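You operate a simulated robot arm through the tools that you are given. There is no shell and no other tool.

The job below is to be done with a simulated robot arm. You get a single attempt, and the scene is never put back.

Task
Pile some things up. At the end: the grey hub cap from the top of table six is on the top of table five, with the black pulley from there on top of it and the silver piston on top of that; the silver pulley is on the top of table five; whatever was shut is shut again. Leave all else as you found it, and nothing knocked over.

The check looks at the end state, three seconds after you hand in, the way a careful person would. Anything else that was tipped, shoved, dropped, spilled or broken makes it a failure. A push-on lid holds only when it is set on centred and level and pressed home; a screw cap is set on level and turned clockwise until tight.

Robot
A 6-joint arm with a two-finger gripper, fixed in place. Base frame: the origin is at the foot of the arm, x ahead of it, y to its left, z up; the work surface is at about z = 76. Units: cm, rad, N and s.
With the tool pointing down near the work surface it reaches from about 30 to 68 cm from the base axis. Its first joint turns from -1.152 to 1.152 rad. Payload 2.45 kg.
Tool frame: the origin (TCP) lies between the finger pads and is the grasp point; the fingertips stand 3 cm ahead of it; z points along the fingers, y is the line along which they close. The gripper opens to 10.6 cm. The gripper's body begins 7.9 cm behind the TCP.
Orientation is that of the tool frame in the base frame, as a unit quaternion [x, y, z, w]. With the fingers straight down and closing along the base's y, the tool's x points along the base's -x, its y along +y and its z along -z.

Tools
- The arm moves only by the tool jog_arm. Its argument "targets" is text: rows parted by semicolons, each of 7 numbers parted by spaces: the shift along the tool's x, y, z in cm, then the turn, a rotation vector about the tool's x, y, z in rad, then the finger opening in cm, from 0 to 10.6. In form: dx dy dz ax ay az jaw; .... A call has 1 to 20 rows; each row shifts and turns the commanded pose from where the row before left it, along the tool's axes as they then stand. A row lasts 0.2 s, in which the tool goes at most 5 cm and 0.15 rad; a call with a longer step from one row to the next is refused whole, and so is a gripper value outside its range. A pose out of reach is approached as far as the arm can. The call stops where the force on the tool passes 40 N (or 10 N more than at its start, if that is more) or the arm is blocked; 0.2 s more then pass. The fingers move at their own pace (about 15.3 cm/s each) and stop on an object; they squeeze with about 40 N. The grip force told is the motor's: it shows also when the fingers shut on nothing. Time passes only in rows, and 0.2 s behind the last, so rows that do not move let the fingers close. The reply holds the time, the measured pose of the TCP, the force on the tool along the base axes, the opening and the grip force, in the units named above and with some noise, with the torque about the TCP (base axes, N m) and any sound that the robot's microphone picked up.
- Cameras (640 x 400 px; columns grow to the right, rows downward): "scene" is fixed at [6.46, 45.03, 138.66]; the picture's right is [-0.54, -0.84, 0.00], its down [-0.64, 0.42, -0.65] and it looks along [0.54, -0.35, -0.76] (base axes); focal length 327 px, centre (320, 200). "wrist" rides on the gripper at [7.6, -0.2, -10.6] in the tool frame; the picture's right is [0.02, 1.00, 0.00], its down [-0.78, 0.02, -0.62] and it looks along [-0.62, 0.01, 0.78] (tool axes); focal length 247 px, centre (320, 200). There is no depth. A picture from a camera that has moved, and an enlarged one, comes with that camera's place and axes in the base frame and with its lens. The place of the scene camera against the robot may be out by one fixed shift of up to 1.2 cm in any direction.
- snapshot(camera): a new picture of that camera. The clock stands still meanwhile.
- inspect(camera, box): a new picture of the part [left, top, right, bottom] of that camera's present view, enlarged. The clock stands still meanwhile.
- sign_off(): hands the job in; it is judged then, once.

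Places have to be worked out from the pictures, the camera data and where the tool is seen. Open the gripper and draw the arm clear of the work before you hand the job in, unless the task says otherwise.

The tools are called after "Emit:" by a JSON object that holds its "name" and its "arguments". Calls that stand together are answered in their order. jog_arm: Moves the arm, as the interface text tells. Its arguments: {"type":"object","properties":{"targets":{"type":"string"}},"required":["targets"]} The other tools are called the same way: snapshot (camera) takes a picture; inspect (camera, box) takes an enlarged picture of a part of a camera's view; sign_off () hands the job in.

At the start:

```text
time: 0.0
position: [43.6, 1.22, 100.32]
ee_rot: [0.0, 1.0, 0.001, 0.001]
ft_force: [0.0, -0.3, 0.3]
ft_torque: [0.0, 0.02, 0.01]
finger_gap: 10.61
finger_force: 0.1
```

scene: 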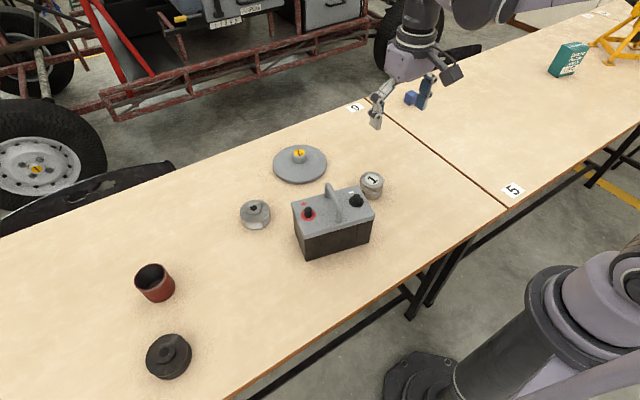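
wrist: 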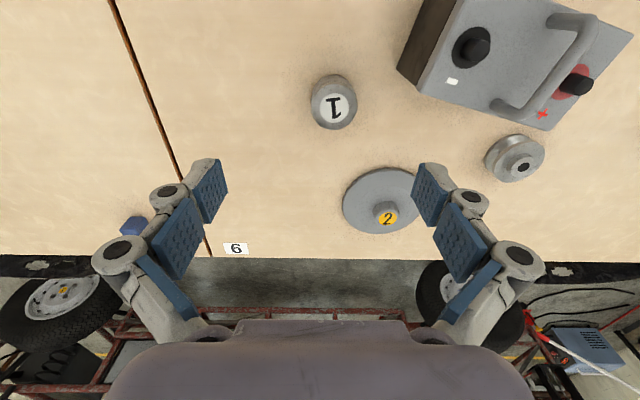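

The scene shows two tables with a seam between them, and the hub cap, piston, pulleys, battery and a cup on the left one. I'll enlarge the views to identify everything before moving.

Emit:
{"name": "inspect", "arguments": {"camera": "scene", "box": [220, 130, 420, 270]}}

Emit:
{"name": "inspect", "arguments": {"camera": "scene", "box": [340, 60, 640, 240]}}

Emit:
{"name": "inspect", "arguments": {"camera": "scene", "box": [100, 230, 300, 400]}}

Emit:
{"name": "inspect", "arguments": {"camera": "wrist", "box": [300, 0, 640, 260]}}

```text
2.86 times, centred on (320, 200) of scene
camera zoom: at [6.46, 45.03, 138.66], right [-0.54, -0.84, 0.0], down [-0.64, 0.42, -0.65], along [0.54, -0.35, -0.76], focal length 935 px, centre (320, 200)
```

zoom: 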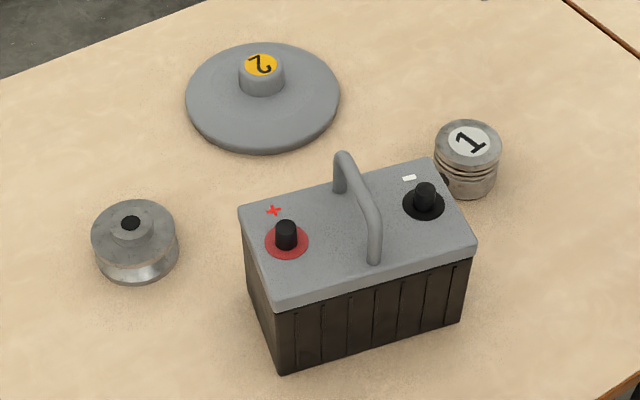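

```text
2.13 times, centred on (490, 150) of scene
camera zoom: at [6.46, 45.03, 138.66], right [-0.54, -0.84, 0.0], down [-0.64, 0.42, -0.65], along [0.54, -0.35, -0.76], focal length 698 px, centre (-43, 307)
```

zoom: 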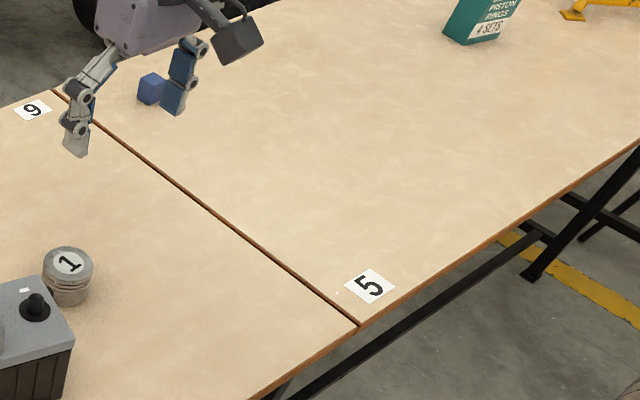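

```text
2.35 times, centred on (200, 315) of scene
camera zoom: at [6.46, 45.03, 138.66], right [-0.54, -0.84, 0.0], down [-0.64, 0.42, -0.65], along [0.54, -0.35, -0.76], focal length 770 px, centre (602, -71)
```

zoom: 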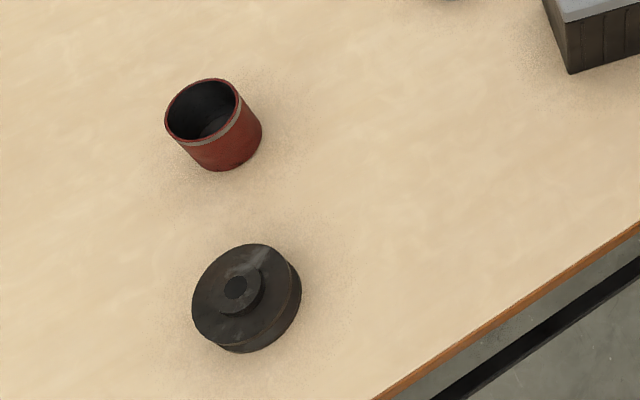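

```text
1.54 times, centred on (470, 130) of wrist
camera zoom: at [35.98, 0.9, 111.01], right [-0.02, 1.0, 0.0], down [0.78, 0.02, 0.62], along [0.62, 0.01, -0.78], focal length 380 px, centre (89, 308)
```

zoom: 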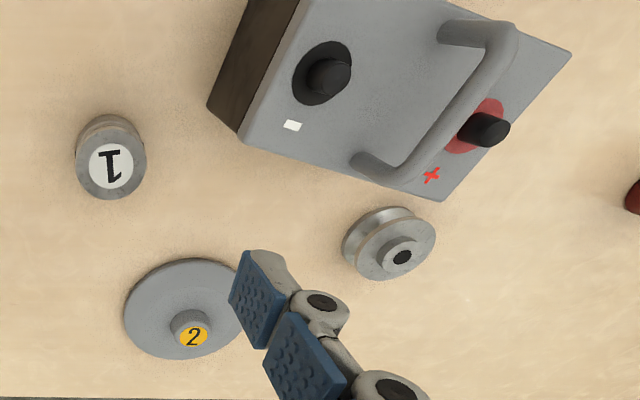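

The left table is six and the right one is five, with the seam at about y=-22. I judge the hub cap near [63,12], the piston near [46,2.7], the silver pulley near [53,30], the black pulley near [33.5,57] and the battery in the middle. I'll move toward the hub cap for a closer wrist view.

Emit:
{"name": "jog_arm", "arguments": {"targets": "-2.6 2.7 0 0 0 0 10.6; -2.6 2.7 0 0 0 0 10.6; -2.6 2.7 0 0 0 0 10.6; -2.6 2.7 0 0 0 0 10.6; 0 0 3.4 0 0 0 10.6; 0 0 3.4 0 0 0 10.6; 0 0 3.4 0 0 0 10.6; 0 0 0 0 0 0 10.6"}}

Emit:
{"name": "snapshot", "arguments": {"camera": "wrist"}}

Emit:
{"name": "snapshot", "arguments": {"camera": "scene"}}

```text
time: 1.8
position: [54.21, 11.99, 90.17]
ee_rot: [0.0, 1.0, 0.001, 0.001]
ft_force: [-0.1, 0.6, -0.5]
ft_torque: [0.0, 0.01, 0.0]
finger_gap: 10.61
finger_force: 0.0
```

```text
taken
camera wrist: at [46.4, 11.74, 100.79], right [-0.02, 1.0, 0.0], down [0.78, 0.02, 0.62], along [0.62, 0.01, -0.78], focal length 247 px, centre (320, 200)
```

wrist: 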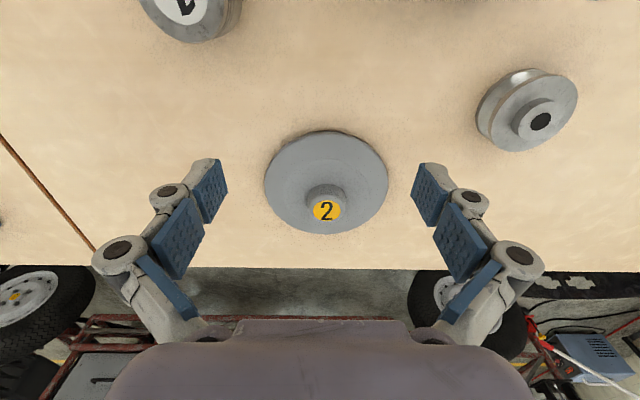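

```text
taken
```

scene: 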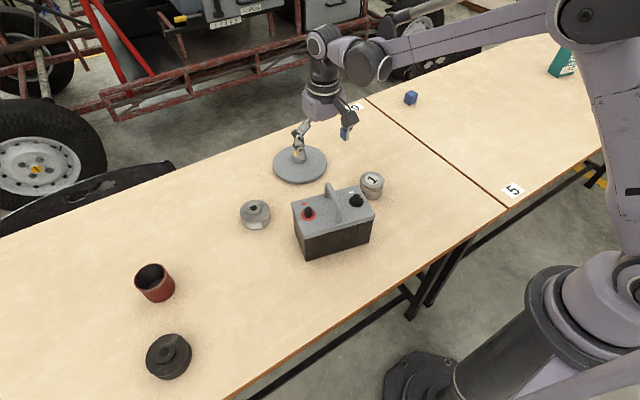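

Triangulating the two wrist views puts the top of the hub cap's boss near [64.4,12.9,80]. I'll zoom in to judge the boss height and shape, and check the silver pulley too.

Emit:
{"name": "inspect", "arguments": {"camera": "wrist", "box": [240, 110, 420, 250]}}

Emit:
{"name": "inspect", "arguments": {"camera": "scene", "box": [260, 110, 400, 210]}}

Emit:
{"name": "inspect", "arguments": {"camera": "scene", "box": [230, 180, 290, 240]}}

Emit:
{"name": "inspect", "arguments": {"camera": "scene", "box": [130, 320, 210, 390]}}

```text
2.86 times, centred on (330, 180) of wrist
camera zoom: at [46.4, 11.74, 100.79], right [-0.02, 1.0, 0.0], down [0.78, 0.02, 0.62], along [0.62, 0.01, -0.78], focal length 706 px, centre (291, 257)
```

zoom: 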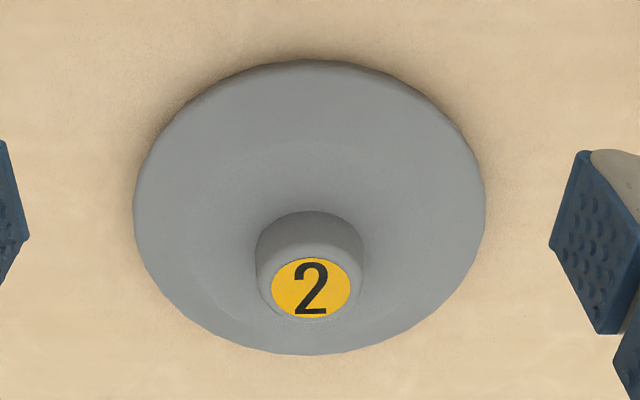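

```text
4.00 times, centred on (330, 160) of scene
camera zoom: at [6.46, 45.03, 138.66], right [-0.54, -0.84, 0.0], down [-0.64, 0.42, -0.65], along [0.54, -0.35, -0.76], focal length 1309 px, centre (280, 360)
```

zoom: 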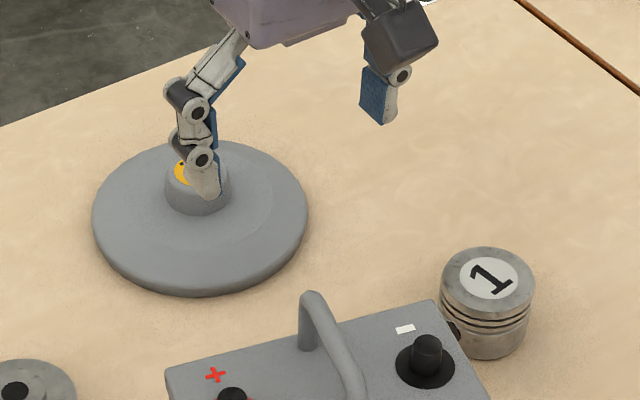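

```text
6.67 times, centred on (260, 210) of scene
camera zoom: at [6.46, 45.03, 138.66], right [-0.54, -0.84, 0.0], down [-0.64, 0.42, -0.65], along [0.54, -0.35, -0.76], focal length 2182 px, centre (720, 133)
```

zoom: 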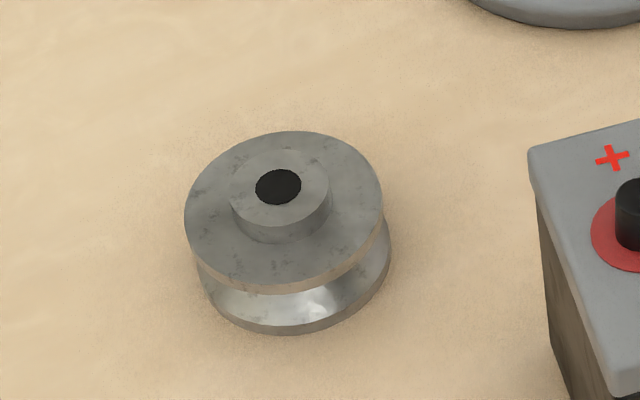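

```text
5.71 times, centred on (170, 355) of scene
camera zoom: at [6.46, 45.03, 138.66], right [-0.54, -0.84, 0.0], down [-0.64, 0.42, -0.65], along [0.54, -0.35, -0.76], focal length 1870 px, centre (1177, -686)
```

zoom: 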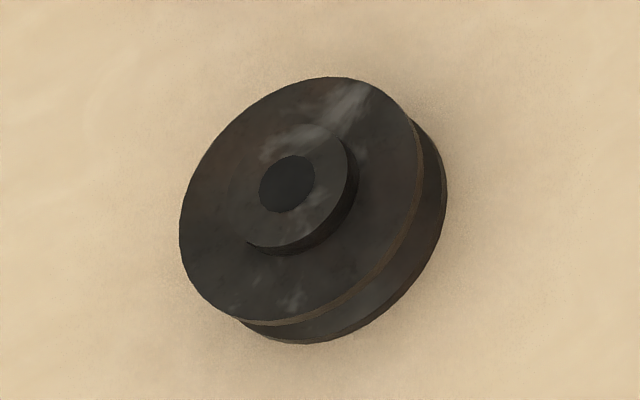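

The boss is about 4 cm wide and stands from z≈78 to 80, so I can grip it with the fingertips just above the disc. I'll move over it to z=85 with the jaw part open and check the alignment.

Emit:
{"name": "jog_arm", "arguments": {"targets": "-3.41 0.29 0 0 0 0 8; -3.41 0.29 0 0 0 0 8; -3.42 0.28 0 0 0 0 8; 0 0 2.6 0 0 0 8; 0 0 2.57 0 0 0 8; 0 0 0 0 0 0 8"}}

Emit:
{"name": "snapshot", "arguments": {"camera": "wrist"}}

Emit:
{"name": "inspect", "arguments": {"camera": "scene", "box": [240, 90, 400, 210]}}

```text
time: 3.2
position: [64.36, 12.92, 85.13]
ee_rot: [0.0, 1.0, 0.001, 0.001]
ft_force: [-0.6, 0.3, -1.2]
ft_torque: [0.01, 0.0, -0.01]
finger_gap: 7.98
finger_force: 0.1
```

```text
taken
camera wrist: at [56.65, 12.61, 95.65], right [-0.02, 1.0, 0.0], down [0.78, 0.02, 0.62], along [0.62, 0.01, -0.78], focal length 247 px, centre (320, 200)
```

wrist: 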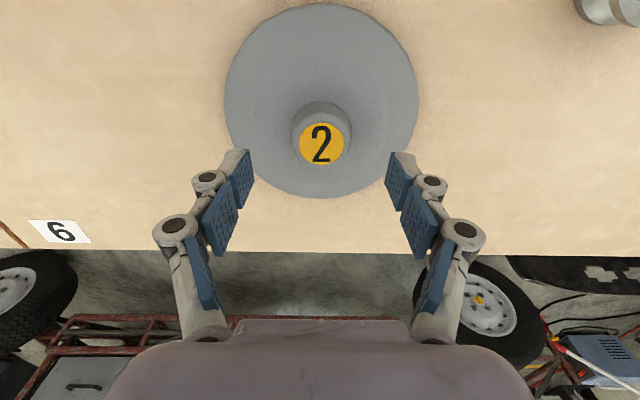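

```text
3.33 times, centred on (320, 150) of scene
camera zoom: at [6.46, 45.03, 138.66], right [-0.54, -0.84, 0.0], down [-0.64, 0.42, -0.65], along [0.54, -0.35, -0.76], focal length 1091 px, centre (320, 367)
```

zoom: 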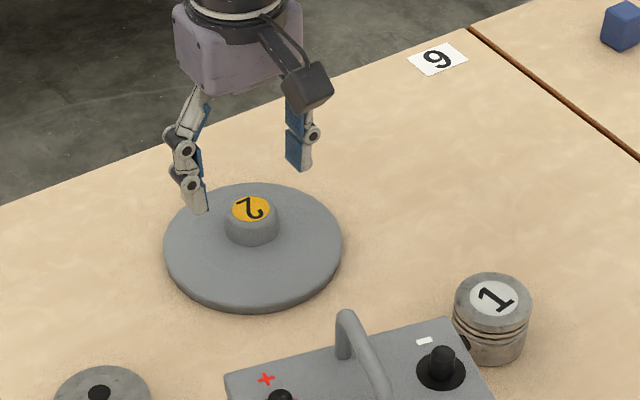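

The boss top shows at about [64.3,12.8,80], lined up with the fingers. I'll descend to z≈81.4 and close on the boss.

Emit:
{"name": "jog_arm", "arguments": {"targets": "0 -0.1 1.9 0 0 0 8; 0 0 1.8 0 0 0 8; 0 0 0 0 0 0 8; 0 0 0 0 0 0 2; 0 0 0 0 0 0 2; 0 0 0 0 0 0 2"}}

Emit:
{"name": "snapshot", "arguments": {"camera": "wrist"}}

Emit:
{"name": "inspect", "arguments": {"camera": "scene", "box": [240, 90, 400, 210]}}

```text
time: 4.6
position: [64.32, 12.86, 81.52]
ee_rot: [0.0, 1.0, 0.001, 0.0]
ft_force: [3.2, 5.2, 34.4]
ft_torque: [0.25, 0.13, -0.06]
finger_gap: 4.23
finger_force: 40.2
```

```text
taken
camera wrist: at [56.59, 12.56, 92.1], right [-0.02, 1.0, 0.0], down [0.78, 0.02, 0.62], along [0.62, 0.02, -0.78], focal length 247 px, centre (320, 200)
```

wrist: 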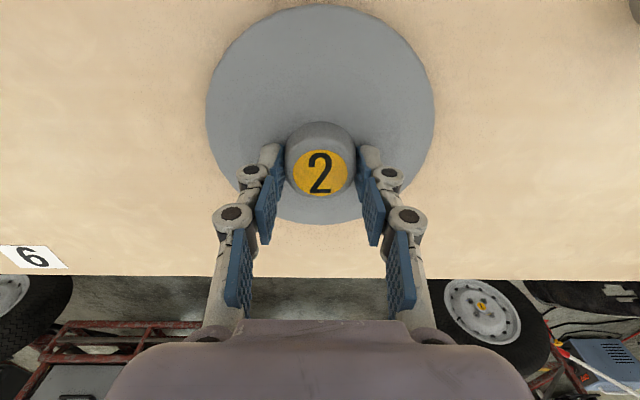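

```text
3.33 times, centred on (320, 150) of scene
camera zoom: at [6.39, 45.03, 138.67], right [-0.54, -0.84, 0.0], down [-0.64, 0.42, -0.65], along [0.54, -0.35, -0.76], focal length 1091 px, centre (320, 367)
```

zoom: 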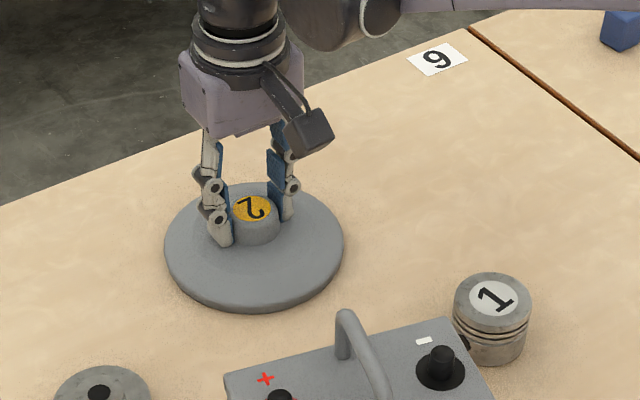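

The boss is held (gap 4.2 cm, 40 N), with the tips resting on the disc. I'll lift slowly and check the hold.

Emit:
{"name": "jog_arm", "arguments": {"targets": "0 0 -0.5 0 0 0 2; 0 0 -1 0 0 0 2; 0 0 -1.5 0 0 0 2; 0 0 -2 0 0 0 2; 0 0 0 0 0 0 2"}}

Emit:
{"name": "snapshot", "arguments": {"camera": "wrist"}}

Emit:
{"name": "inspect", "arguments": {"camera": "scene", "box": [240, 90, 400, 210]}}

```text
time: 5.8
position: [64.1, 12.76, 86.34]
ee_rot: [0.0, 1.0, 0.001, 0.001]
ft_force: [0.2, 0.1, -1.2]
ft_torque: [-0.02, 0.01, -0.01]
finger_gap: 4.22
finger_force: 40.2
```

```text
taken
camera wrist: at [56.55, 12.44, 96.99], right [-0.02, 1.0, 0.0], down [0.78, 0.02, 0.62], along [0.62, 0.01, -0.78], focal length 247 px, centre (320, 200)
```

wrist: 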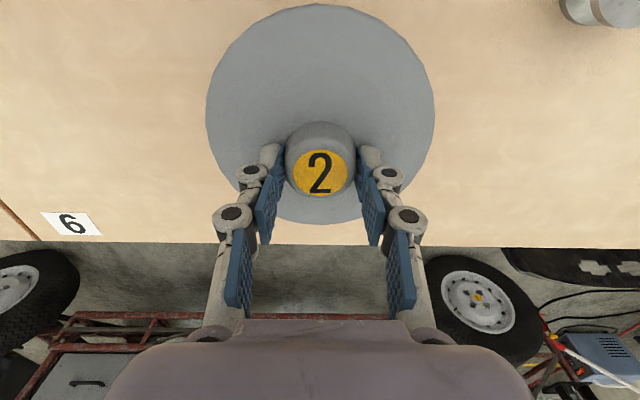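

```text
3.33 times, centred on (320, 150) of scene
camera zoom: at [6.46, 45.03, 138.66], right [-0.54, -0.84, 0.0], down [-0.64, 0.42, -0.65], along [0.54, -0.35, -0.76], focal length 1091 px, centre (320, 367)
```

zoom: 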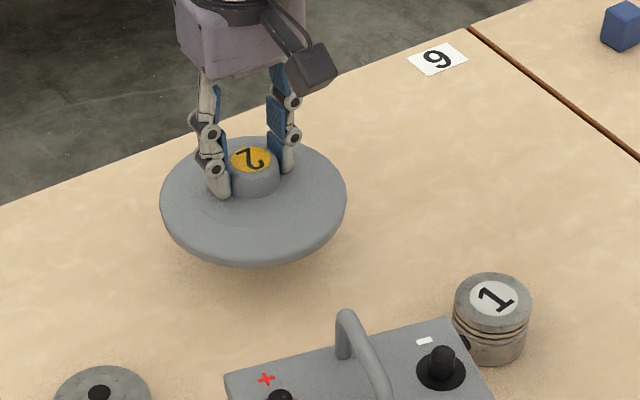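

The hub cap is lifted level and held. I'll carry it at z≈89 across the seam to about [52,-34] on table five.

Emit:
{"name": "jog_arm", "arguments": {"targets": "0 0 -2.5 0 0 0 2; 0.86 -3.34 0 0 0 0 2; 0.86 -3.34 0 0 0 0 2; 0.86 -3.34 0 0 0 0 2; 0.86 -3.34 0 0 0 0 2; 0.86 -3.34 0 0 0 0 2; 0.86 -3.34 0 0 0 0 2; 0.86 -3.34 0 0 0 0 2; 0.86 -3.34 0 0 0 0 2; 0.86 -3.34 0 0 0 0 2; 0.86 -3.34 0 0 0 0 2; 0.86 -3.34 0 0 0 0 2; 0.86 -3.34 0 0 0 0 2; 0.86 -3.34 0 0 0 0 2; 0.86 -3.34 0 0 0 0 2; 0 0 0 0 0 0 2; 0 0 0 0 0 0 2"}}

Emit:
{"name": "snapshot", "arguments": {"camera": "wrist"}}

Emit:
{"name": "snapshot", "arguments": {"camera": "scene"}}

```text
time: 9.4
position: [52.3, -33.89, 88.77]
ee_rot: [-0.001, 1.0, 0.0, -0.001]
ft_force: [0.2, 0.3, -0.9]
ft_torque: [0.01, 0.01, 0.0]
finger_gap: 4.23
finger_force: 39.6
```

```text
taken
camera wrist: at [44.56, -34.34, 99.44], right [-0.02, 1.0, 0.0], down [0.78, 0.02, 0.62], along [0.62, 0.01, -0.78], focal length 247 px, centre (320, 200)
```

wrist: 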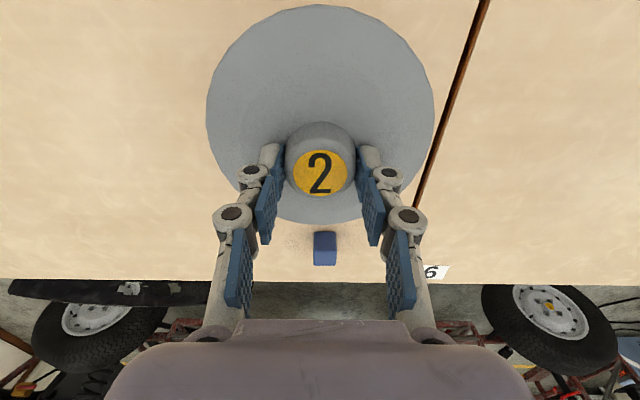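

```text
taken
```

scene: 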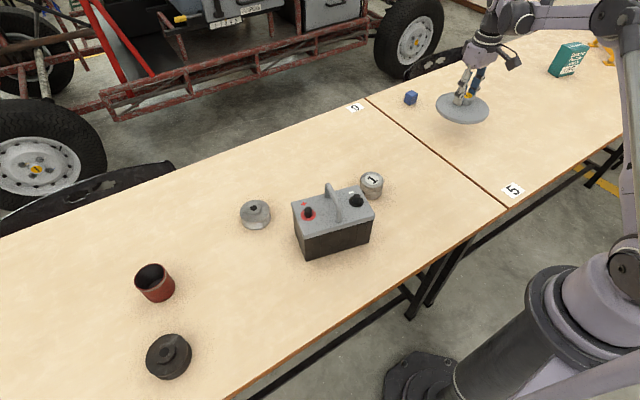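

The hub cap is now over a free area of table five. I'll lower it to just above contact.

Emit:
{"name": "jog_arm", "arguments": {"targets": "0 0 2 0 0 0 2; 0 0 2 0 0 0 2; 0 0 1.8 0 0 0 2; 0 0 0.7 0 0 0 2; 0 0 0.2 0 0 0 2; 0 0 0 0 0 0 2"}}

```text
time: 10.8
position: [52.26, -33.9, 82.03]
ee_rot: [-0.001, 1.0, 0.001, 0.002]
ft_force: [0.2, -0.1, -1.8]
ft_torque: [-0.01, 0.0, -0.05]
finger_gap: 4.22
finger_force: 40.2
```

No contact yet at z=82.0. I'll ease down in small steps until the force shows that it's resting.

Emit:
{"name": "jog_arm", "arguments": {"targets": "0 0 0.2 0 0 0 2; 0 0 0.15 0 0 0 2; 0 0 0 0 0 0 2"}}

```text
time: 11.6
position: [52.27, -33.89, 81.78]
ee_rot: [0.0, 1.0, 0.0, 0.001]
ft_force: [-0.1, 0.4, -0.9]
ft_torque: [0.02, -0.02, 0.0]
finger_gap: 4.18
finger_force: 40.4
```

Emit:
{"name": "jog_arm", "arguments": {"targets": "0 0 0.1 0 0 0 2; 0 0 0.1 0 0 0 2; 0 0 0 0 0 0 2"}}

```text
time: 12.4
position: [52.15, -34.0, 81.55]
ee_rot: [0.001, 1.0, 0.0, 0.001]
ft_force: [-0.4, -0.3, 2.4]
ft_torque: [-0.08, -0.2, 0.0]
finger_gap: 4.2
finger_force: 39.7
```

Force has just turned upward, so the cap is touching the table. I'll ease it a hair more, then open gently and look.

Emit:
{"name": "jog_arm", "arguments": {"targets": "0 0 0.06 0 0 0 2; 0 0 0 0 0 0 2; 0 0 0 0 0 0 5; 0 0 0 0 0 0 7; 0 0 0 0 0 0 7"}}

Emit:
{"name": "snapshot", "arguments": {"camera": "wrist"}}

Emit:
{"name": "inspect", "arguments": {"camera": "scene", "box": [400, 30, 540, 130]}}

```text
time: 13.6
position: [52.22, -33.91, 81.42]
ee_rot: [0.0, 1.0, 0.001, 0.001]
ft_force: [0.4, 0.5, -0.2]
ft_torque: [0.04, 0.02, -0.01]
finger_gap: 7.02
finger_force: 0.1
```

```text
taken
camera wrist: at [44.59, -34.27, 92.1], right [-0.02, 1.0, 0.0], down [0.78, 0.02, 0.62], along [0.62, 0.01, -0.78], focal length 247 px, centre (320, 200)
```

wrist: 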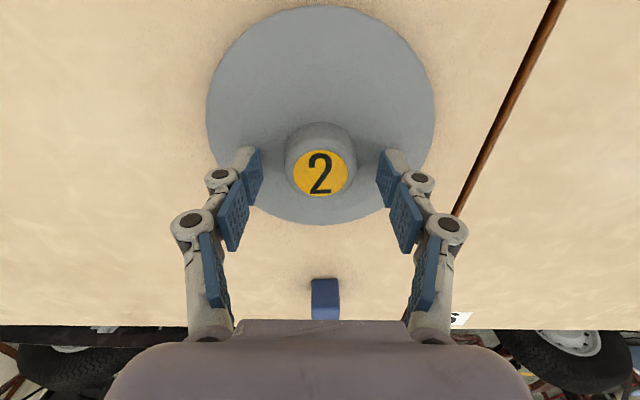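

```text
4.00 times, centred on (470, 80) of scene
camera zoom: at [6.46, 45.03, 138.66], right [-0.54, -0.84, 0.0], down [-0.64, 0.42, -0.65], along [0.54, -0.35, -0.76], focal length 1309 px, centre (-280, 680)
```

zoom: 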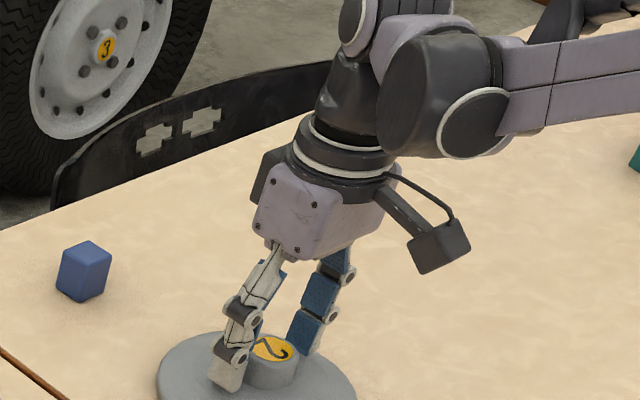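

The hub cap sits flat with its boss at about [52.15,-33.95,80]. I'll rise clear and swing toward the black pulley on table six.

Emit:
{"name": "jog_arm", "arguments": {"targets": "0 0 -2 0 0 0 7; 0 0 -4 0 0 0 8; 0 0 -5 0 0 0 10.6; 0 0 -5 0 0 0 10.6; 0.96 4.2 0 0 0 0 10.6; 0.96 4.2 0 0 0 0 10.6; 0.96 4.2 0 0 0 0 10.6; 0.96 4.2 0 0 0 0 10.6; 0.96 4.2 0 0 0 0 10.6; 0.96 4.2 0 0 0 0 10.6; 0.96 4.2 0 0 0 0 10.6; 0.96 4.2 0 0 0 0 10.6; 0.96 4.2 0 0 0 0 10.6; 0.96 4.2 0 0 0 0 10.6; 0 0 0 0 0 0 10.6"}}

Emit:
{"name": "jog_arm", "arguments": {"targets": "0.96 4.2 0 0 0 0 10.6; 0.96 4.2 0 0 0 0 10.6; 0.96 4.2 0 0 0 0 10.6; 0.96 4.2 0 0 0 0 10.6; 0.96 4.2 0 0 0 0 10.6; 0.96 4.2 0 0 0 0 10.6; 0.96 4.2 0 0 0 0 10.6; 0.96 4.2 0 0 0 0 10.6; 0.96 4.2 0 0 0 0 10.6; 0.96 4.2 0 0 0 0 10.6; 0 0 0 0 0 0 10.6"}}

Emit:
{"name": "snapshot", "arguments": {"camera": "wrist"}}

Emit:
{"name": "snapshot", "arguments": {"camera": "scene"}}

```text
time: 16.8
position: [42.57, 7.96, 97.49]
ee_rot: [0.001, 1.0, 0.001, 0.001]
ft_force: [0.8, -0.3, 0.3]
ft_torque: [0.0, 0.0, 0.01]
finger_gap: 10.62
finger_force: 0.0
```

```text
time: 19.2
position: [32.97, 49.86, 97.45]
ee_rot: [0.001, 1.0, 0.0, 0.0]
ft_force: [0.8, -0.1, 0.0]
ft_torque: [0.0, 0.0, 0.01]
finger_gap: 10.55
finger_force: 0.0
```

```text
taken
camera wrist: at [25.34, 49.62, 108.16], right [-0.02, 1.0, 0.0], down [0.78, 0.02, 0.62], along [0.62, 0.01, -0.78], focal length 247 px, centre (320, 200)
```

wrist: 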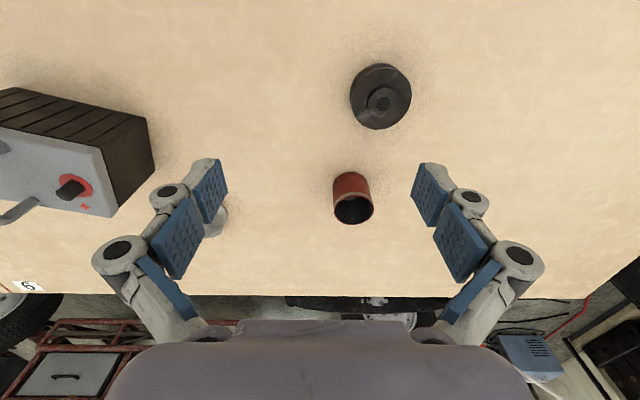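

```text
taken
```

scene: 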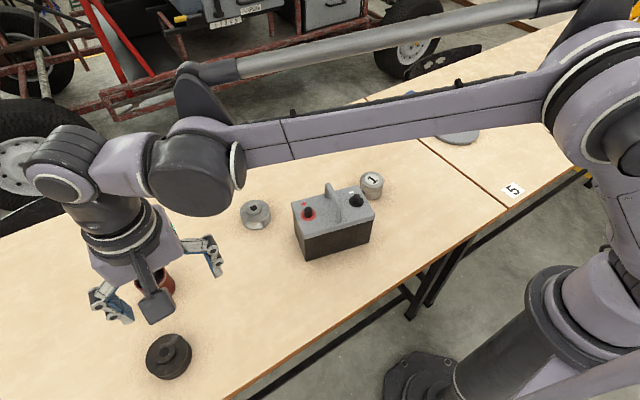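

The black pulley shows near [33.7,56.8]. I'll zoom in for its shape and size.

Emit:
{"name": "inspect", "arguments": {"camera": "wrist", "box": [330, 45, 440, 145]}}

Emit:
{"name": "inspect", "arguments": {"camera": "wrist", "box": [300, 140, 420, 250]}}

```text
4.00 times, centred on (385, 95) of wrist
camera zoom: at [25.34, 49.62, 108.16], right [-0.02, 1.0, 0.0], down [0.78, 0.02, 0.62], along [0.62, 0.01, -0.78], focal length 988 px, centre (60, 620)
```

zoom: 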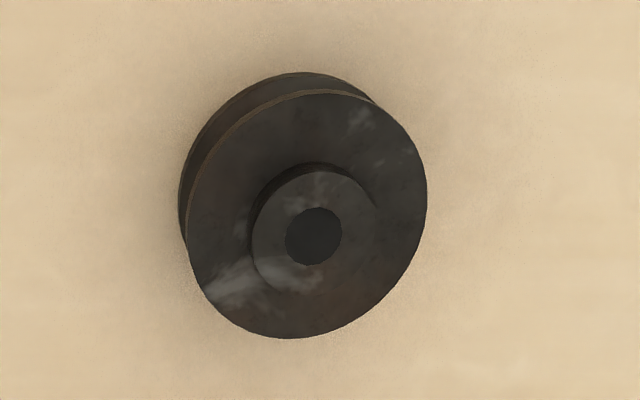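

```text
3.64 times, centred on (360, 195) of wrist
camera zoom: at [25.34, 49.62, 108.16], right [-0.02, 1.0, 0.0], down [0.78, 0.02, 0.62], along [0.62, 0.01, -0.78], focal length 898 px, centre (174, 218)
```

zoom: 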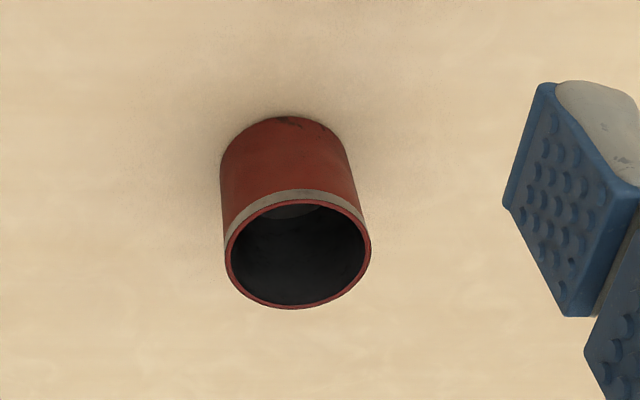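

The pulley is roughly 7.5–8 cm across with a 3.5 cm hub, so the jaw fits around its rim. I'll go above it at z≈90 for a second view.

Emit:
{"name": "jog_arm", "arguments": {"targets": "-0.37 3.47 0 0 0 0 10.6; -0.36 3.47 0 0 0 0 10.6; 0 0 3.7 0 0 0 10.6; 0 0 3.7 0 0 0 10.6; 0 0 0 0 0 0 10.6"}}

Emit:
{"name": "snapshot", "arguments": {"camera": "wrist"}}

Emit:
{"name": "inspect", "arguments": {"camera": "wrist", "box": [240, 0, 400, 140]}}

Emit:
{"name": "inspect", "arguments": {"camera": "scene", "box": [80, 270, 260, 400]}}

```text
time: 20.4
position: [33.95, 56.78, 90.09]
ee_rot: [-0.001, 1.0, 0.001, 0.001]
ft_force: [0.0, 0.0, 0.4]
ft_torque: [0.0, 0.02, -0.03]
finger_gap: 10.59
finger_force: 0.2
```

```text
taken
camera wrist: at [26.19, 56.48, 100.72], right [-0.02, 1.0, 0.0], down [0.78, 0.02, 0.62], along [0.62, 0.01, -0.78], focal length 247 px, centre (320, 200)
```

wrist: 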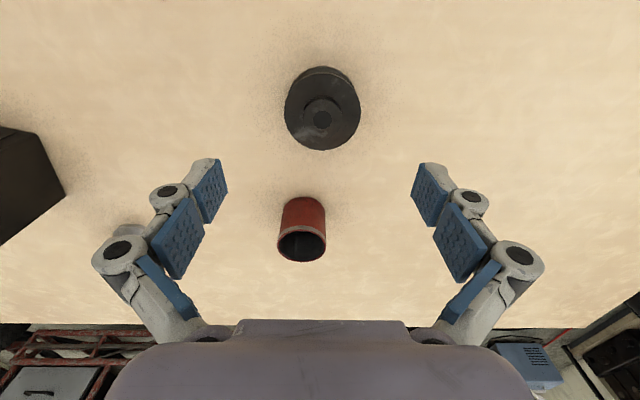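

```text
2.86 times, centred on (320, 70) of wrist
camera zoom: at [26.19, 56.48, 100.72], right [-0.02, 1.0, 0.0], down [0.78, 0.02, 0.62], along [0.62, 0.01, -0.78], focal length 706 px, centre (320, 571)
```

zoom: 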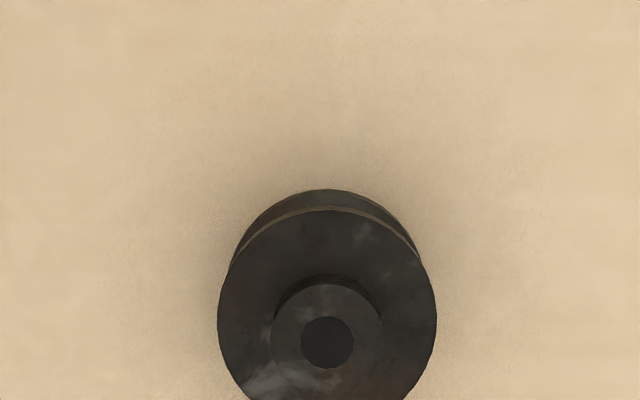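

```text
3.08 times, centred on (170, 335) of scene
camera zoom: at [6.46, 45.03, 138.66], right [-0.54, -0.84, 0.0], down [-0.64, 0.42, -0.65], along [0.54, -0.35, -0.76], focal length 1007 px, centre (782, -215)
```

zoom: 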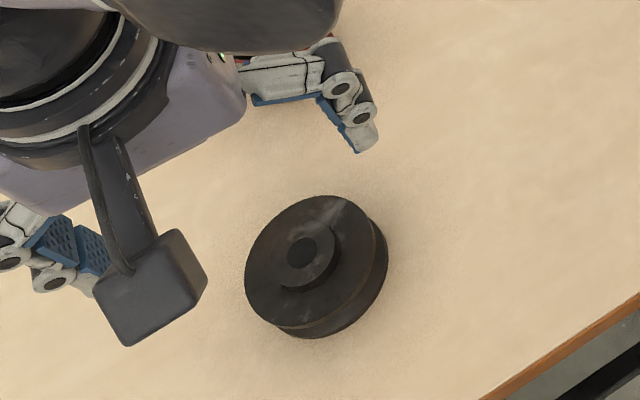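

Triangulation puts the black pulley at [33.97,56.77] with its hub top at z≈79.9 and a rim of about 6.8 cm; the tool is right above it. I'll descend to z≈79.6 and close on the rim.

Emit:
{"name": "jog_arm", "arguments": {"targets": "0 0 3 0 0 0 10.6; 0 0 3 0 0 0 10.6; 0 0 3 0 0 0 10.6; 0 0 1.5 0 0 0 10.6; 0 0 0 0 0 0 10.6"}}

Emit:
{"name": "snapshot", "arguments": {"camera": "wrist"}}

Emit:
{"name": "inspect", "arguments": {"camera": "scene", "box": [80, 270, 260, 400]}}

```text
time: 21.6
position: [33.88, 56.83, 79.62]
ee_rot: [0.0, 1.0, 0.001, 0.001]
ft_force: [-0.1, 0.4, 0.4]
ft_torque: [0.01, -0.01, -0.02]
finger_gap: 10.6
finger_force: 0.0
```

```text
taken
camera wrist: at [26.19, 56.6, 90.2], right [-0.02, 1.0, 0.0], down [0.78, 0.02, 0.62], along [0.62, 0.01, -0.78], focal length 247 px, centre (320, 200)
```

wrist: 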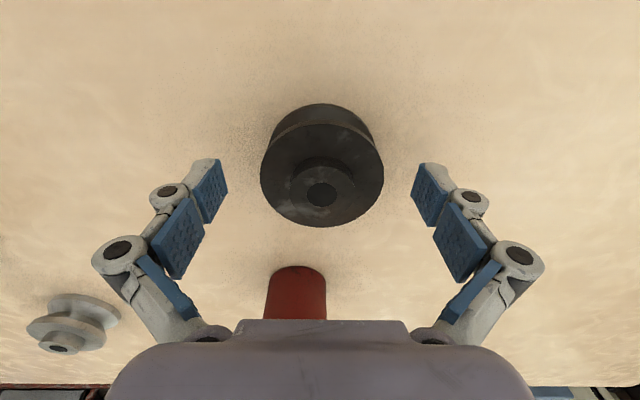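

```text
3.08 times, centred on (170, 335) of scene
camera zoom: at [6.46, 45.03, 138.66], right [-0.54, -0.84, 0.0], down [-0.64, 0.42, -0.65], along [0.54, -0.35, -0.76], focal length 1007 px, centre (782, -215)
```

zoom: 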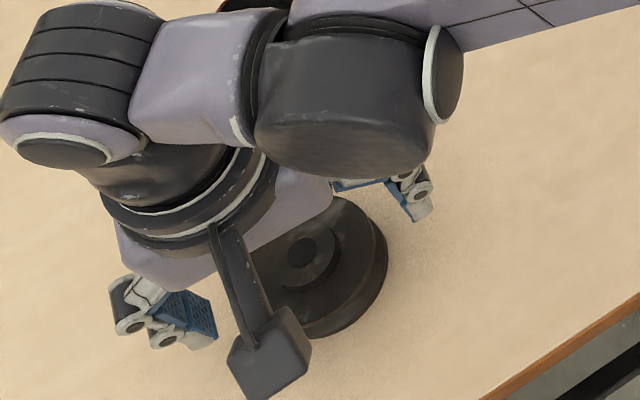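

The fingers bracket the pulley centrally. I'll close on it.

Emit:
{"name": "jog_arm", "arguments": {"targets": "0 0 0 0 0 0 8; 0 0 0 0 0 0 5; 0 0 0 0 0 0 5; 0 0 0 0 0 0 5"}}

Emit:
{"name": "snapshot", "arguments": {"camera": "wrist"}}

```text
time: 22.6
position: [33.96, 56.88, 79.62]
ee_rot: [0.0, 1.0, 0.001, 0.001]
ft_force: [1.2, 4.6, 5.8]
ft_torque: [0.11, -0.04, 0.02]
finger_gap: 6.61
finger_force: 39.5
```

```text
taken
camera wrist: at [26.18, 56.62, 90.26], right [-0.02, 1.0, 0.0], down [0.78, 0.02, 0.62], along [0.62, 0.02, -0.78], focal length 247 px, centre (320, 200)
```

wrist: 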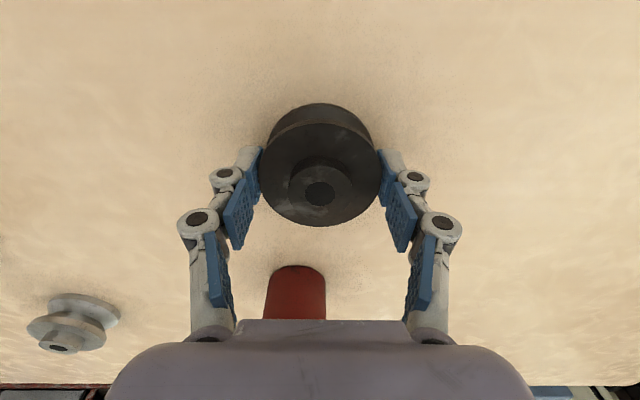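

Grip is firm at 6.6 cm. I'll lift a bit and check that it comes up level.

Emit:
{"name": "jog_arm", "arguments": {"targets": "0 0 -0.5 0 0 0 5; 0 0 -1 0 0 0 5; 0 0 -2 0 0 0 5; 0 0 -2 0 0 0 5; 0 0 0 0 0 0 5"}}

Emit:
{"name": "snapshot", "arguments": {"camera": "wrist"}}

Emit:
{"name": "inspect", "arguments": {"camera": "scene", "box": [80, 250, 280, 400]}}

```text
time: 23.8
position: [33.85, 56.93, 85.08]
ee_rot: [0.0, 1.0, 0.002, 0.0]
ft_force: [0.2, -0.2, -6.1]
ft_torque: [0.01, -0.02, 0.0]
finger_gap: 6.61
finger_force: 39.9
```

```text
taken
camera wrist: at [26.15, 56.62, 95.79], right [-0.02, 1.0, 0.0], down [0.78, 0.02, 0.62], along [0.62, 0.01, -0.78], focal length 247 px, centre (320, 200)
```

wrist: 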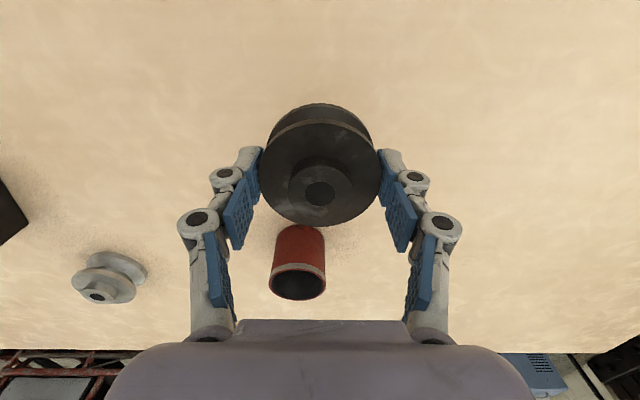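

```text
2.67 times, centred on (180, 325) of scene
camera zoom: at [6.46, 45.04, 138.66], right [-0.54, -0.84, 0.0], down [-0.64, 0.42, -0.65], along [0.54, -0.35, -0.76], focal length 873 px, centre (693, -133)
```

zoom: 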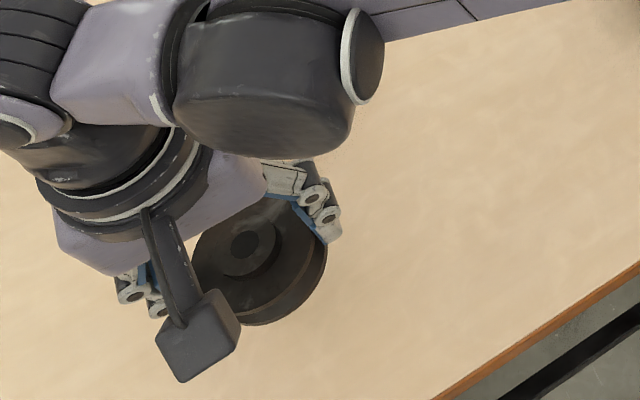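

It lifts cleanly (about 6 N) and level. I'll carry it, rising to z≈97, over to table five near the hub cap.

Emit:
{"name": "jog_arm", "arguments": {"targets": "-0.8 -3.5 -2 0 0 0 5; -0.8 -3.8 -2 0 0 0 5; -0.8 -4 -2 0 0 0 5; -0.8 -4 -2 0 0 0 5; -0.8 -4 -2 0 0 0 5; -0.8 -4 -2 0 0 0 5; -0.8 -4 0 0 0 0 5; -0.8 -4 0 0 0 0 5; -0.8 -4 0 0 0 0 5; -0.8 -4 0 0 0 0 5; -0.8 -4 0 0 0 0 5; -0.8 -4 0 0 0 0 5; -0.8 -4 0 0 0 0 5; -0.8 -4 0 0 0 0 5; -0.8 -4 0 0 0 0 5; -0.8 -4 0 0 0 0 5; -0.8 -4 0 0 0 0 5; -0.8 -3.8 0 0 0 0 5; 0 0 0 0 0 0 5"}}

Emit:
{"name": "snapshot", "arguments": {"camera": "wrist"}}

```text
time: 27.8
position: [48.33, -14.29, 97.23]
ee_rot: [0.0, 1.0, 0.001, 0.001]
ft_force: [0.1, -0.7, -5.7]
ft_torque: [-0.01, 0.01, -0.02]
finger_gap: 6.6
finger_force: 40.7
```

```text
taken
camera wrist: at [40.55, -14.55, 107.78], right [-0.02, 1.0, 0.0], down [0.78, 0.02, 0.62], along [0.62, 0.01, -0.78], focal length 247 px, centre (320, 200)
```

wrist: 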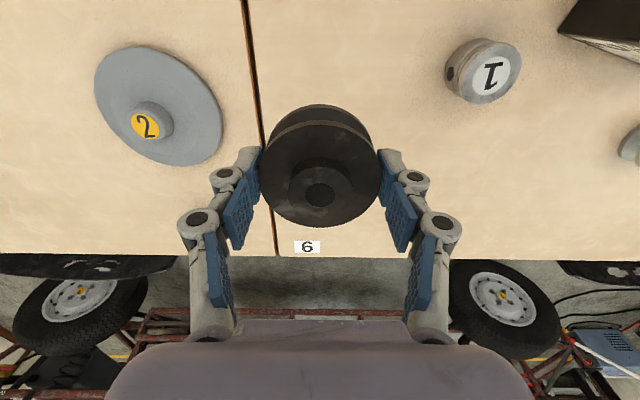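

The hub cap is in view; I'll zoom in to refine the boss position before stacking.

Emit:
{"name": "inspect", "arguments": {"camera": "wrist", "box": [80, 30, 240, 180]}}

Emit:
{"name": "inspect", "arguments": {"camera": "wrist", "box": [240, 90, 400, 240]}}

```text
2.67 times, centred on (160, 105) of wrist
camera zoom: at [40.55, -14.55, 107.78], right [-0.02, 1.0, 0.0], down [0.78, 0.02, 0.62], along [0.62, 0.01, -0.78], focal length 659 px, centre (747, 453)
```

zoom: 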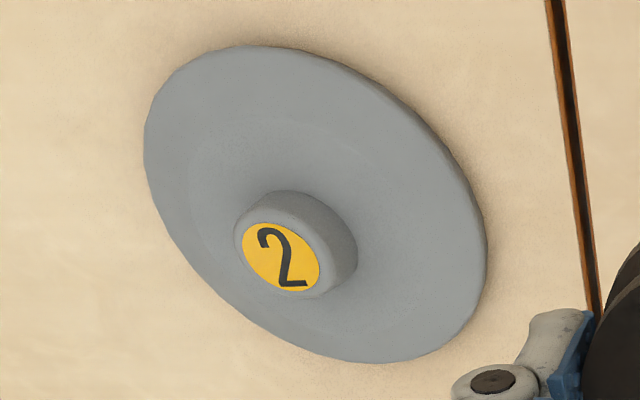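

```text
2.67 times, centred on (320, 165) of wrist
camera zoom: at [40.55, -14.55, 107.78], right [-0.02, 1.0, 0.0], down [0.78, 0.02, 0.62], along [0.62, 0.01, -0.78], focal length 659 px, centre (320, 293)
```

zoom: 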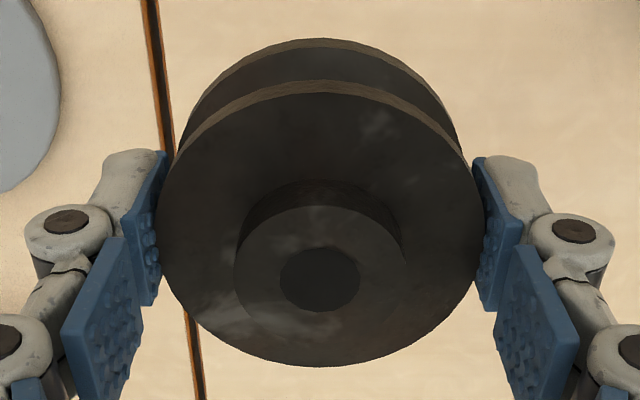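

The boss is at about [51.85,-34.0] with its top near z 80.5–81, so contact should come at TCP z≈84.3. I'll move above it to z=88 and check.

Emit:
{"name": "jog_arm", "arguments": {"targets": "-0.7 -3.94 0 0 0 0 5; -0.7 -3.94 0 0 0 0 5; -0.7 -3.94 0 0 0 0 5; -0.71 -3.94 0 0 0 0 5; -0.71 -3.95 0 0 0 0 5; 0 0 0 0 0 0 5; 0 0 3 0 0 0 5; 0 0 3 0 0 0 5; 0 0 2.5 0 0 0 5; 0 0 0 0 0 0 5; 0 0 0 0 0 0 5"}}

Emit:
{"name": "snapshot", "arguments": {"camera": "wrist"}}

Emit:
{"name": "inspect", "arguments": {"camera": "scene", "box": [400, 30, 540, 130]}}

```text
time: 30.2
position: [51.78, -33.9, 88.52]
ee_rot: [0.0, 1.0, 0.0, 0.0]
ft_force: [0.3, 1.0, -6.5]
ft_torque: [-0.01, -0.02, -0.04]
finger_gap: 6.63
finger_force: 39.9
```

```text
taken
camera wrist: at [44.04, -34.2, 99.13], right [-0.02, 1.0, 0.0], down [0.78, 0.02, 0.62], along [0.62, 0.01, -0.78], focal length 247 px, centre (320, 200)
```

wrist: 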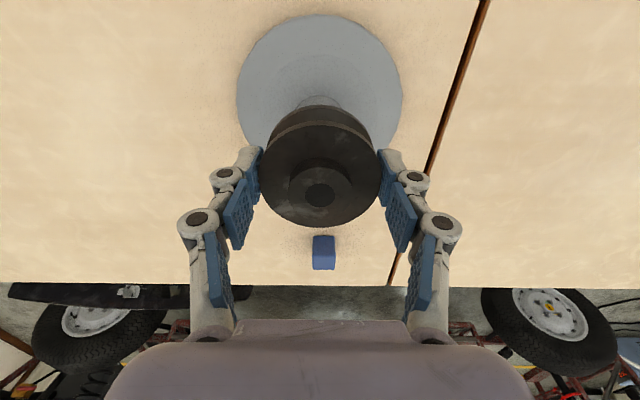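

```text
4.00 times, centred on (470, 80) of scene
camera zoom: at [6.47, 45.02, 138.66], right [-0.54, -0.84, 0.0], down [-0.64, 0.42, -0.65], along [0.54, -0.35, -0.76], focal length 1309 px, centre (-280, 680)
```

zoom: 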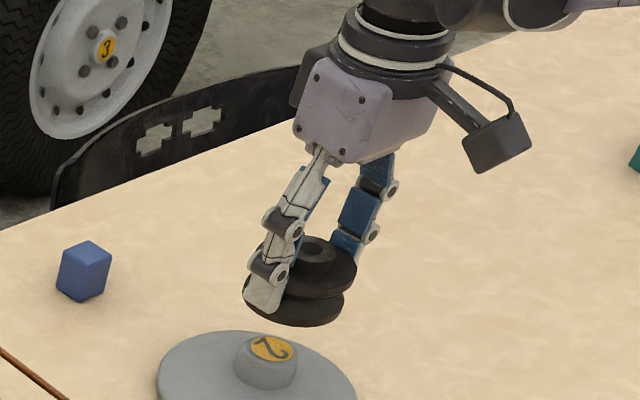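

The pulley hangs level over the boss. I'll zoom both views more closely to confirm the centring.

Emit:
{"name": "inspect", "arguments": {"camera": "scene", "box": [435, 75, 495, 130]}}

Emit:
{"name": "inspect", "arguments": {"camera": "wrist", "box": [230, 10, 410, 130]}}

```text
7.27 times, centred on (465, 102) of scene
camera zoom: at [6.47, 45.02, 138.66], right [-0.54, -0.84, 0.0], down [-0.64, 0.42, -0.65], along [0.54, -0.35, -0.76], focal length 2380 px, centre (-734, 909)
```

zoom: 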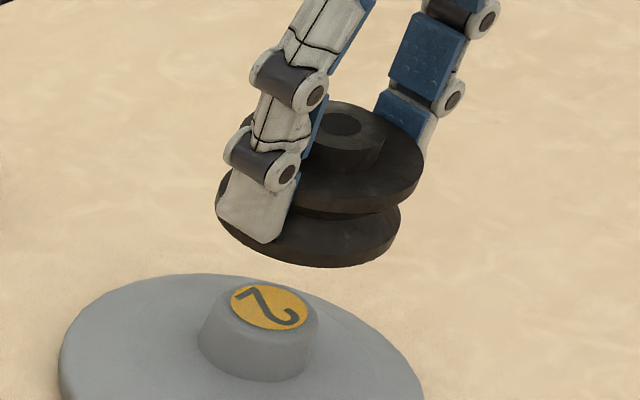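

```text
3.33 times, centred on (320, 70) of wrist
camera zoom: at [44.04, -34.2, 99.13], right [-0.02, 1.0, 0.0], down [0.78, 0.02, 0.62], along [0.62, 0.01, -0.78], focal length 823 px, centre (320, 633)
```

zoom: 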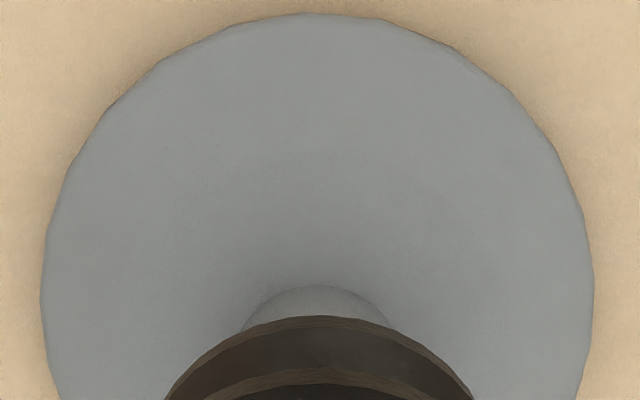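

The scene geometry, referenced to the held pulley, puts the boss at about [51.9,-34.0,80.3], within 2 mm of the tool axis. I'll lower to just above contact.

Emit:
{"name": "jog_arm", "arguments": {"targets": "-0.05 -0.05 1.5 0 0 0 5; 0 0 1.5 0 0 0 5; 0 0 0.8 0 0 0 5; 0 0 0 0 0 0 5"}}

Emit:
{"name": "inspect", "arguments": {"camera": "scene", "box": [435, 75, 495, 130]}}

```text
time: 31.2
position: [51.88, -33.82, 84.79]
ee_rot: [-0.001, 1.0, 0.001, 0.0]
ft_force: [0.2, 0.4, -6.3]
ft_torque: [0.01, 0.0, 0.02]
finger_gap: 6.6
finger_force: 40.0
```

```text
7.27 times, centred on (465, 102) of scene
camera zoom: at [6.47, 45.02, 138.66], right [-0.54, -0.84, 0.0], down [-0.64, 0.42, -0.65], along [0.54, -0.35, -0.76], focal length 2380 px, centre (-734, 909)
```

zoom: 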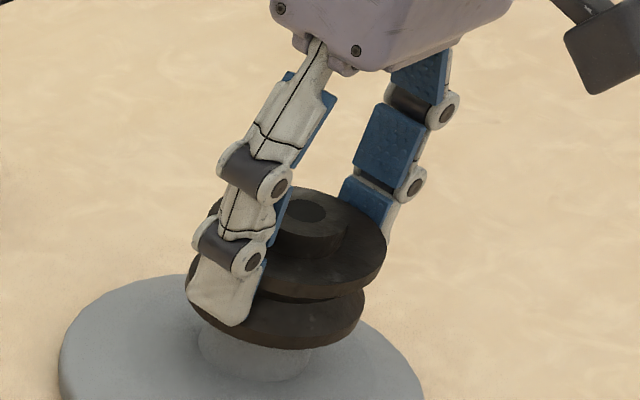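

Still hanging free at z=84.8 (−6 N). I'll ease down in small steps to feel the contact.

Emit:
{"name": "jog_arm", "arguments": {"targets": "0 0 0.2 0 0 0 5; 0 0 0.2 0 0 0 5; 0 0 0 0 0 0 5"}}

Emit:
{"name": "jog_arm", "arguments": {"targets": "0 0 0.15 0 0 0 5; 0 0 0.15 0 0 0 5; 0 0 0 0 0 0 5"}}

```text
time: 32.0
position: [51.79, -33.91, 84.21]
ee_rot: [0.0, 1.0, 0.001, 0.001]
ft_force: [-0.7, 0.5, -5.3]
ft_torque: [0.01, -0.01, 0.03]
finger_gap: 6.57
finger_force: 39.5
```

```text
time: 32.8
position: [51.77, -33.88, 84.2]
ee_rot: [0.0, 1.0, 0.001, 0.001]
ft_force: [1.1, -0.2, 22.9]
ft_torque: [-0.05, -0.09, 0.0]
finger_gap: 6.62
finger_force: 39.4
```

Contact came at z≈84.2 with little torque, so it sits centred. I'll relieve the push slightly, then open and look.

Emit:
{"name": "jog_arm", "arguments": {"targets": "0 0 -0.1 0 0 0 5; 0 0 0 0 0 0 5"}}

```text
time: 33.4
position: [51.81, -33.91, 84.01]
ee_rot: [0.0, 1.0, 0.0, 0.001]
ft_force: [1.2, 0.9, 19.9]
ft_torque: [0.01, -0.14, 0.0]
finger_gap: 6.64
finger_force: 39.9
```

Emit:
{"name": "jog_arm", "arguments": {"targets": "0 0 -0.06 0 0 0 5; 0 0 0 0 0 0 5"}}

```text
time: 34.0
position: [51.83, -33.78, 84.2]
ee_rot: [0.0, 1.0, 0.0, 0.002]
ft_force: [-0.4, 2.1, 6.1]
ft_torque: [0.04, -0.02, 0.03]
finger_gap: 6.62
finger_force: 40.7
```

Only a light push of about 6 N remains, so the pulley rests on the boss. I'll open the fingers in place.

Emit:
{"name": "jog_arm", "arguments": {"targets": "0 0 0 0 0 0 7.2; 0 0 0 0 0 0 8; 0 0 0 0 0 0 10; 0 0 0 0 0 0 10"}}

Emit:
{"name": "snapshot", "arguments": {"camera": "wrist"}}

Emit:
{"name": "inspect", "arguments": {"camera": "scene", "box": [435, 75, 495, 130]}}

```text
time: 35.0
position: [51.76, -33.94, 84.14]
ee_rot: [0.0, 1.0, 0.001, 0.002]
ft_force: [0.9, 0.1, -0.1]
ft_torque: [0.04, -0.01, 0.01]
finger_gap: 9.98
finger_force: 0.0
```

```text
taken
camera wrist: at [44.1, -34.21, 94.85], right [-0.02, 1.0, 0.0], down [0.78, 0.02, 0.62], along [0.62, 0.01, -0.78], focal length 247 px, centre (320, 200)
```

wrist: 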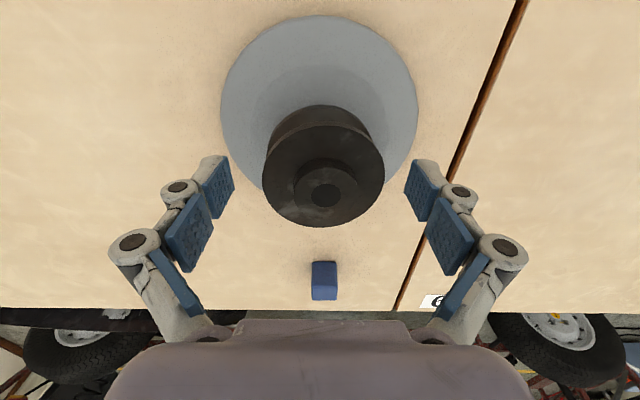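

```text
7.27 times, centred on (465, 102) of scene
camera zoom: at [6.46, 45.03, 138.66], right [-0.54, -0.84, 0.0], down [-0.64, 0.42, -0.65], along [0.54, -0.35, -0.76], focal length 2380 px, centre (-734, 909)
```

zoom: 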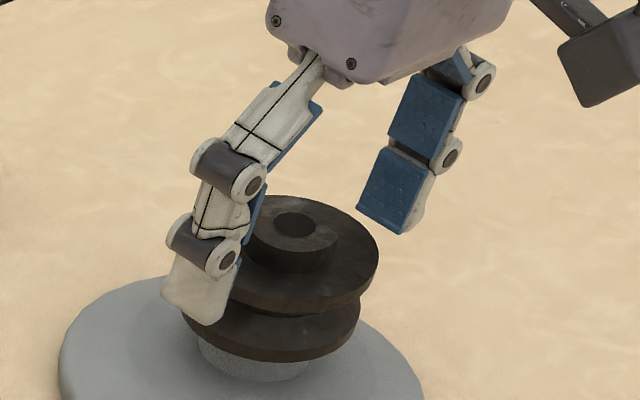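

The pulley stands on the boss. I'll zoom in to check that it's level and centred before leaving.

Emit:
{"name": "inspect", "arguments": {"camera": "wrist", "box": [210, 10, 430, 240]}}

```text
1.74 times, centred on (320, 125) of wrist
camera zoom: at [44.1, -34.21, 94.85], right [-0.02, 1.0, 0.0], down [0.78, 0.02, 0.62], along [0.62, 0.01, -0.78], focal length 430 px, centre (320, 330)
```

zoom: 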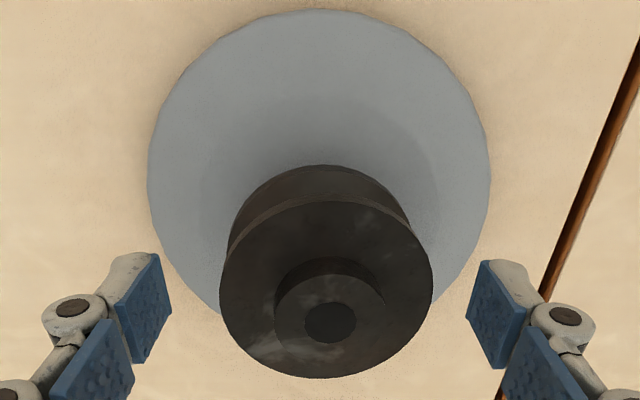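

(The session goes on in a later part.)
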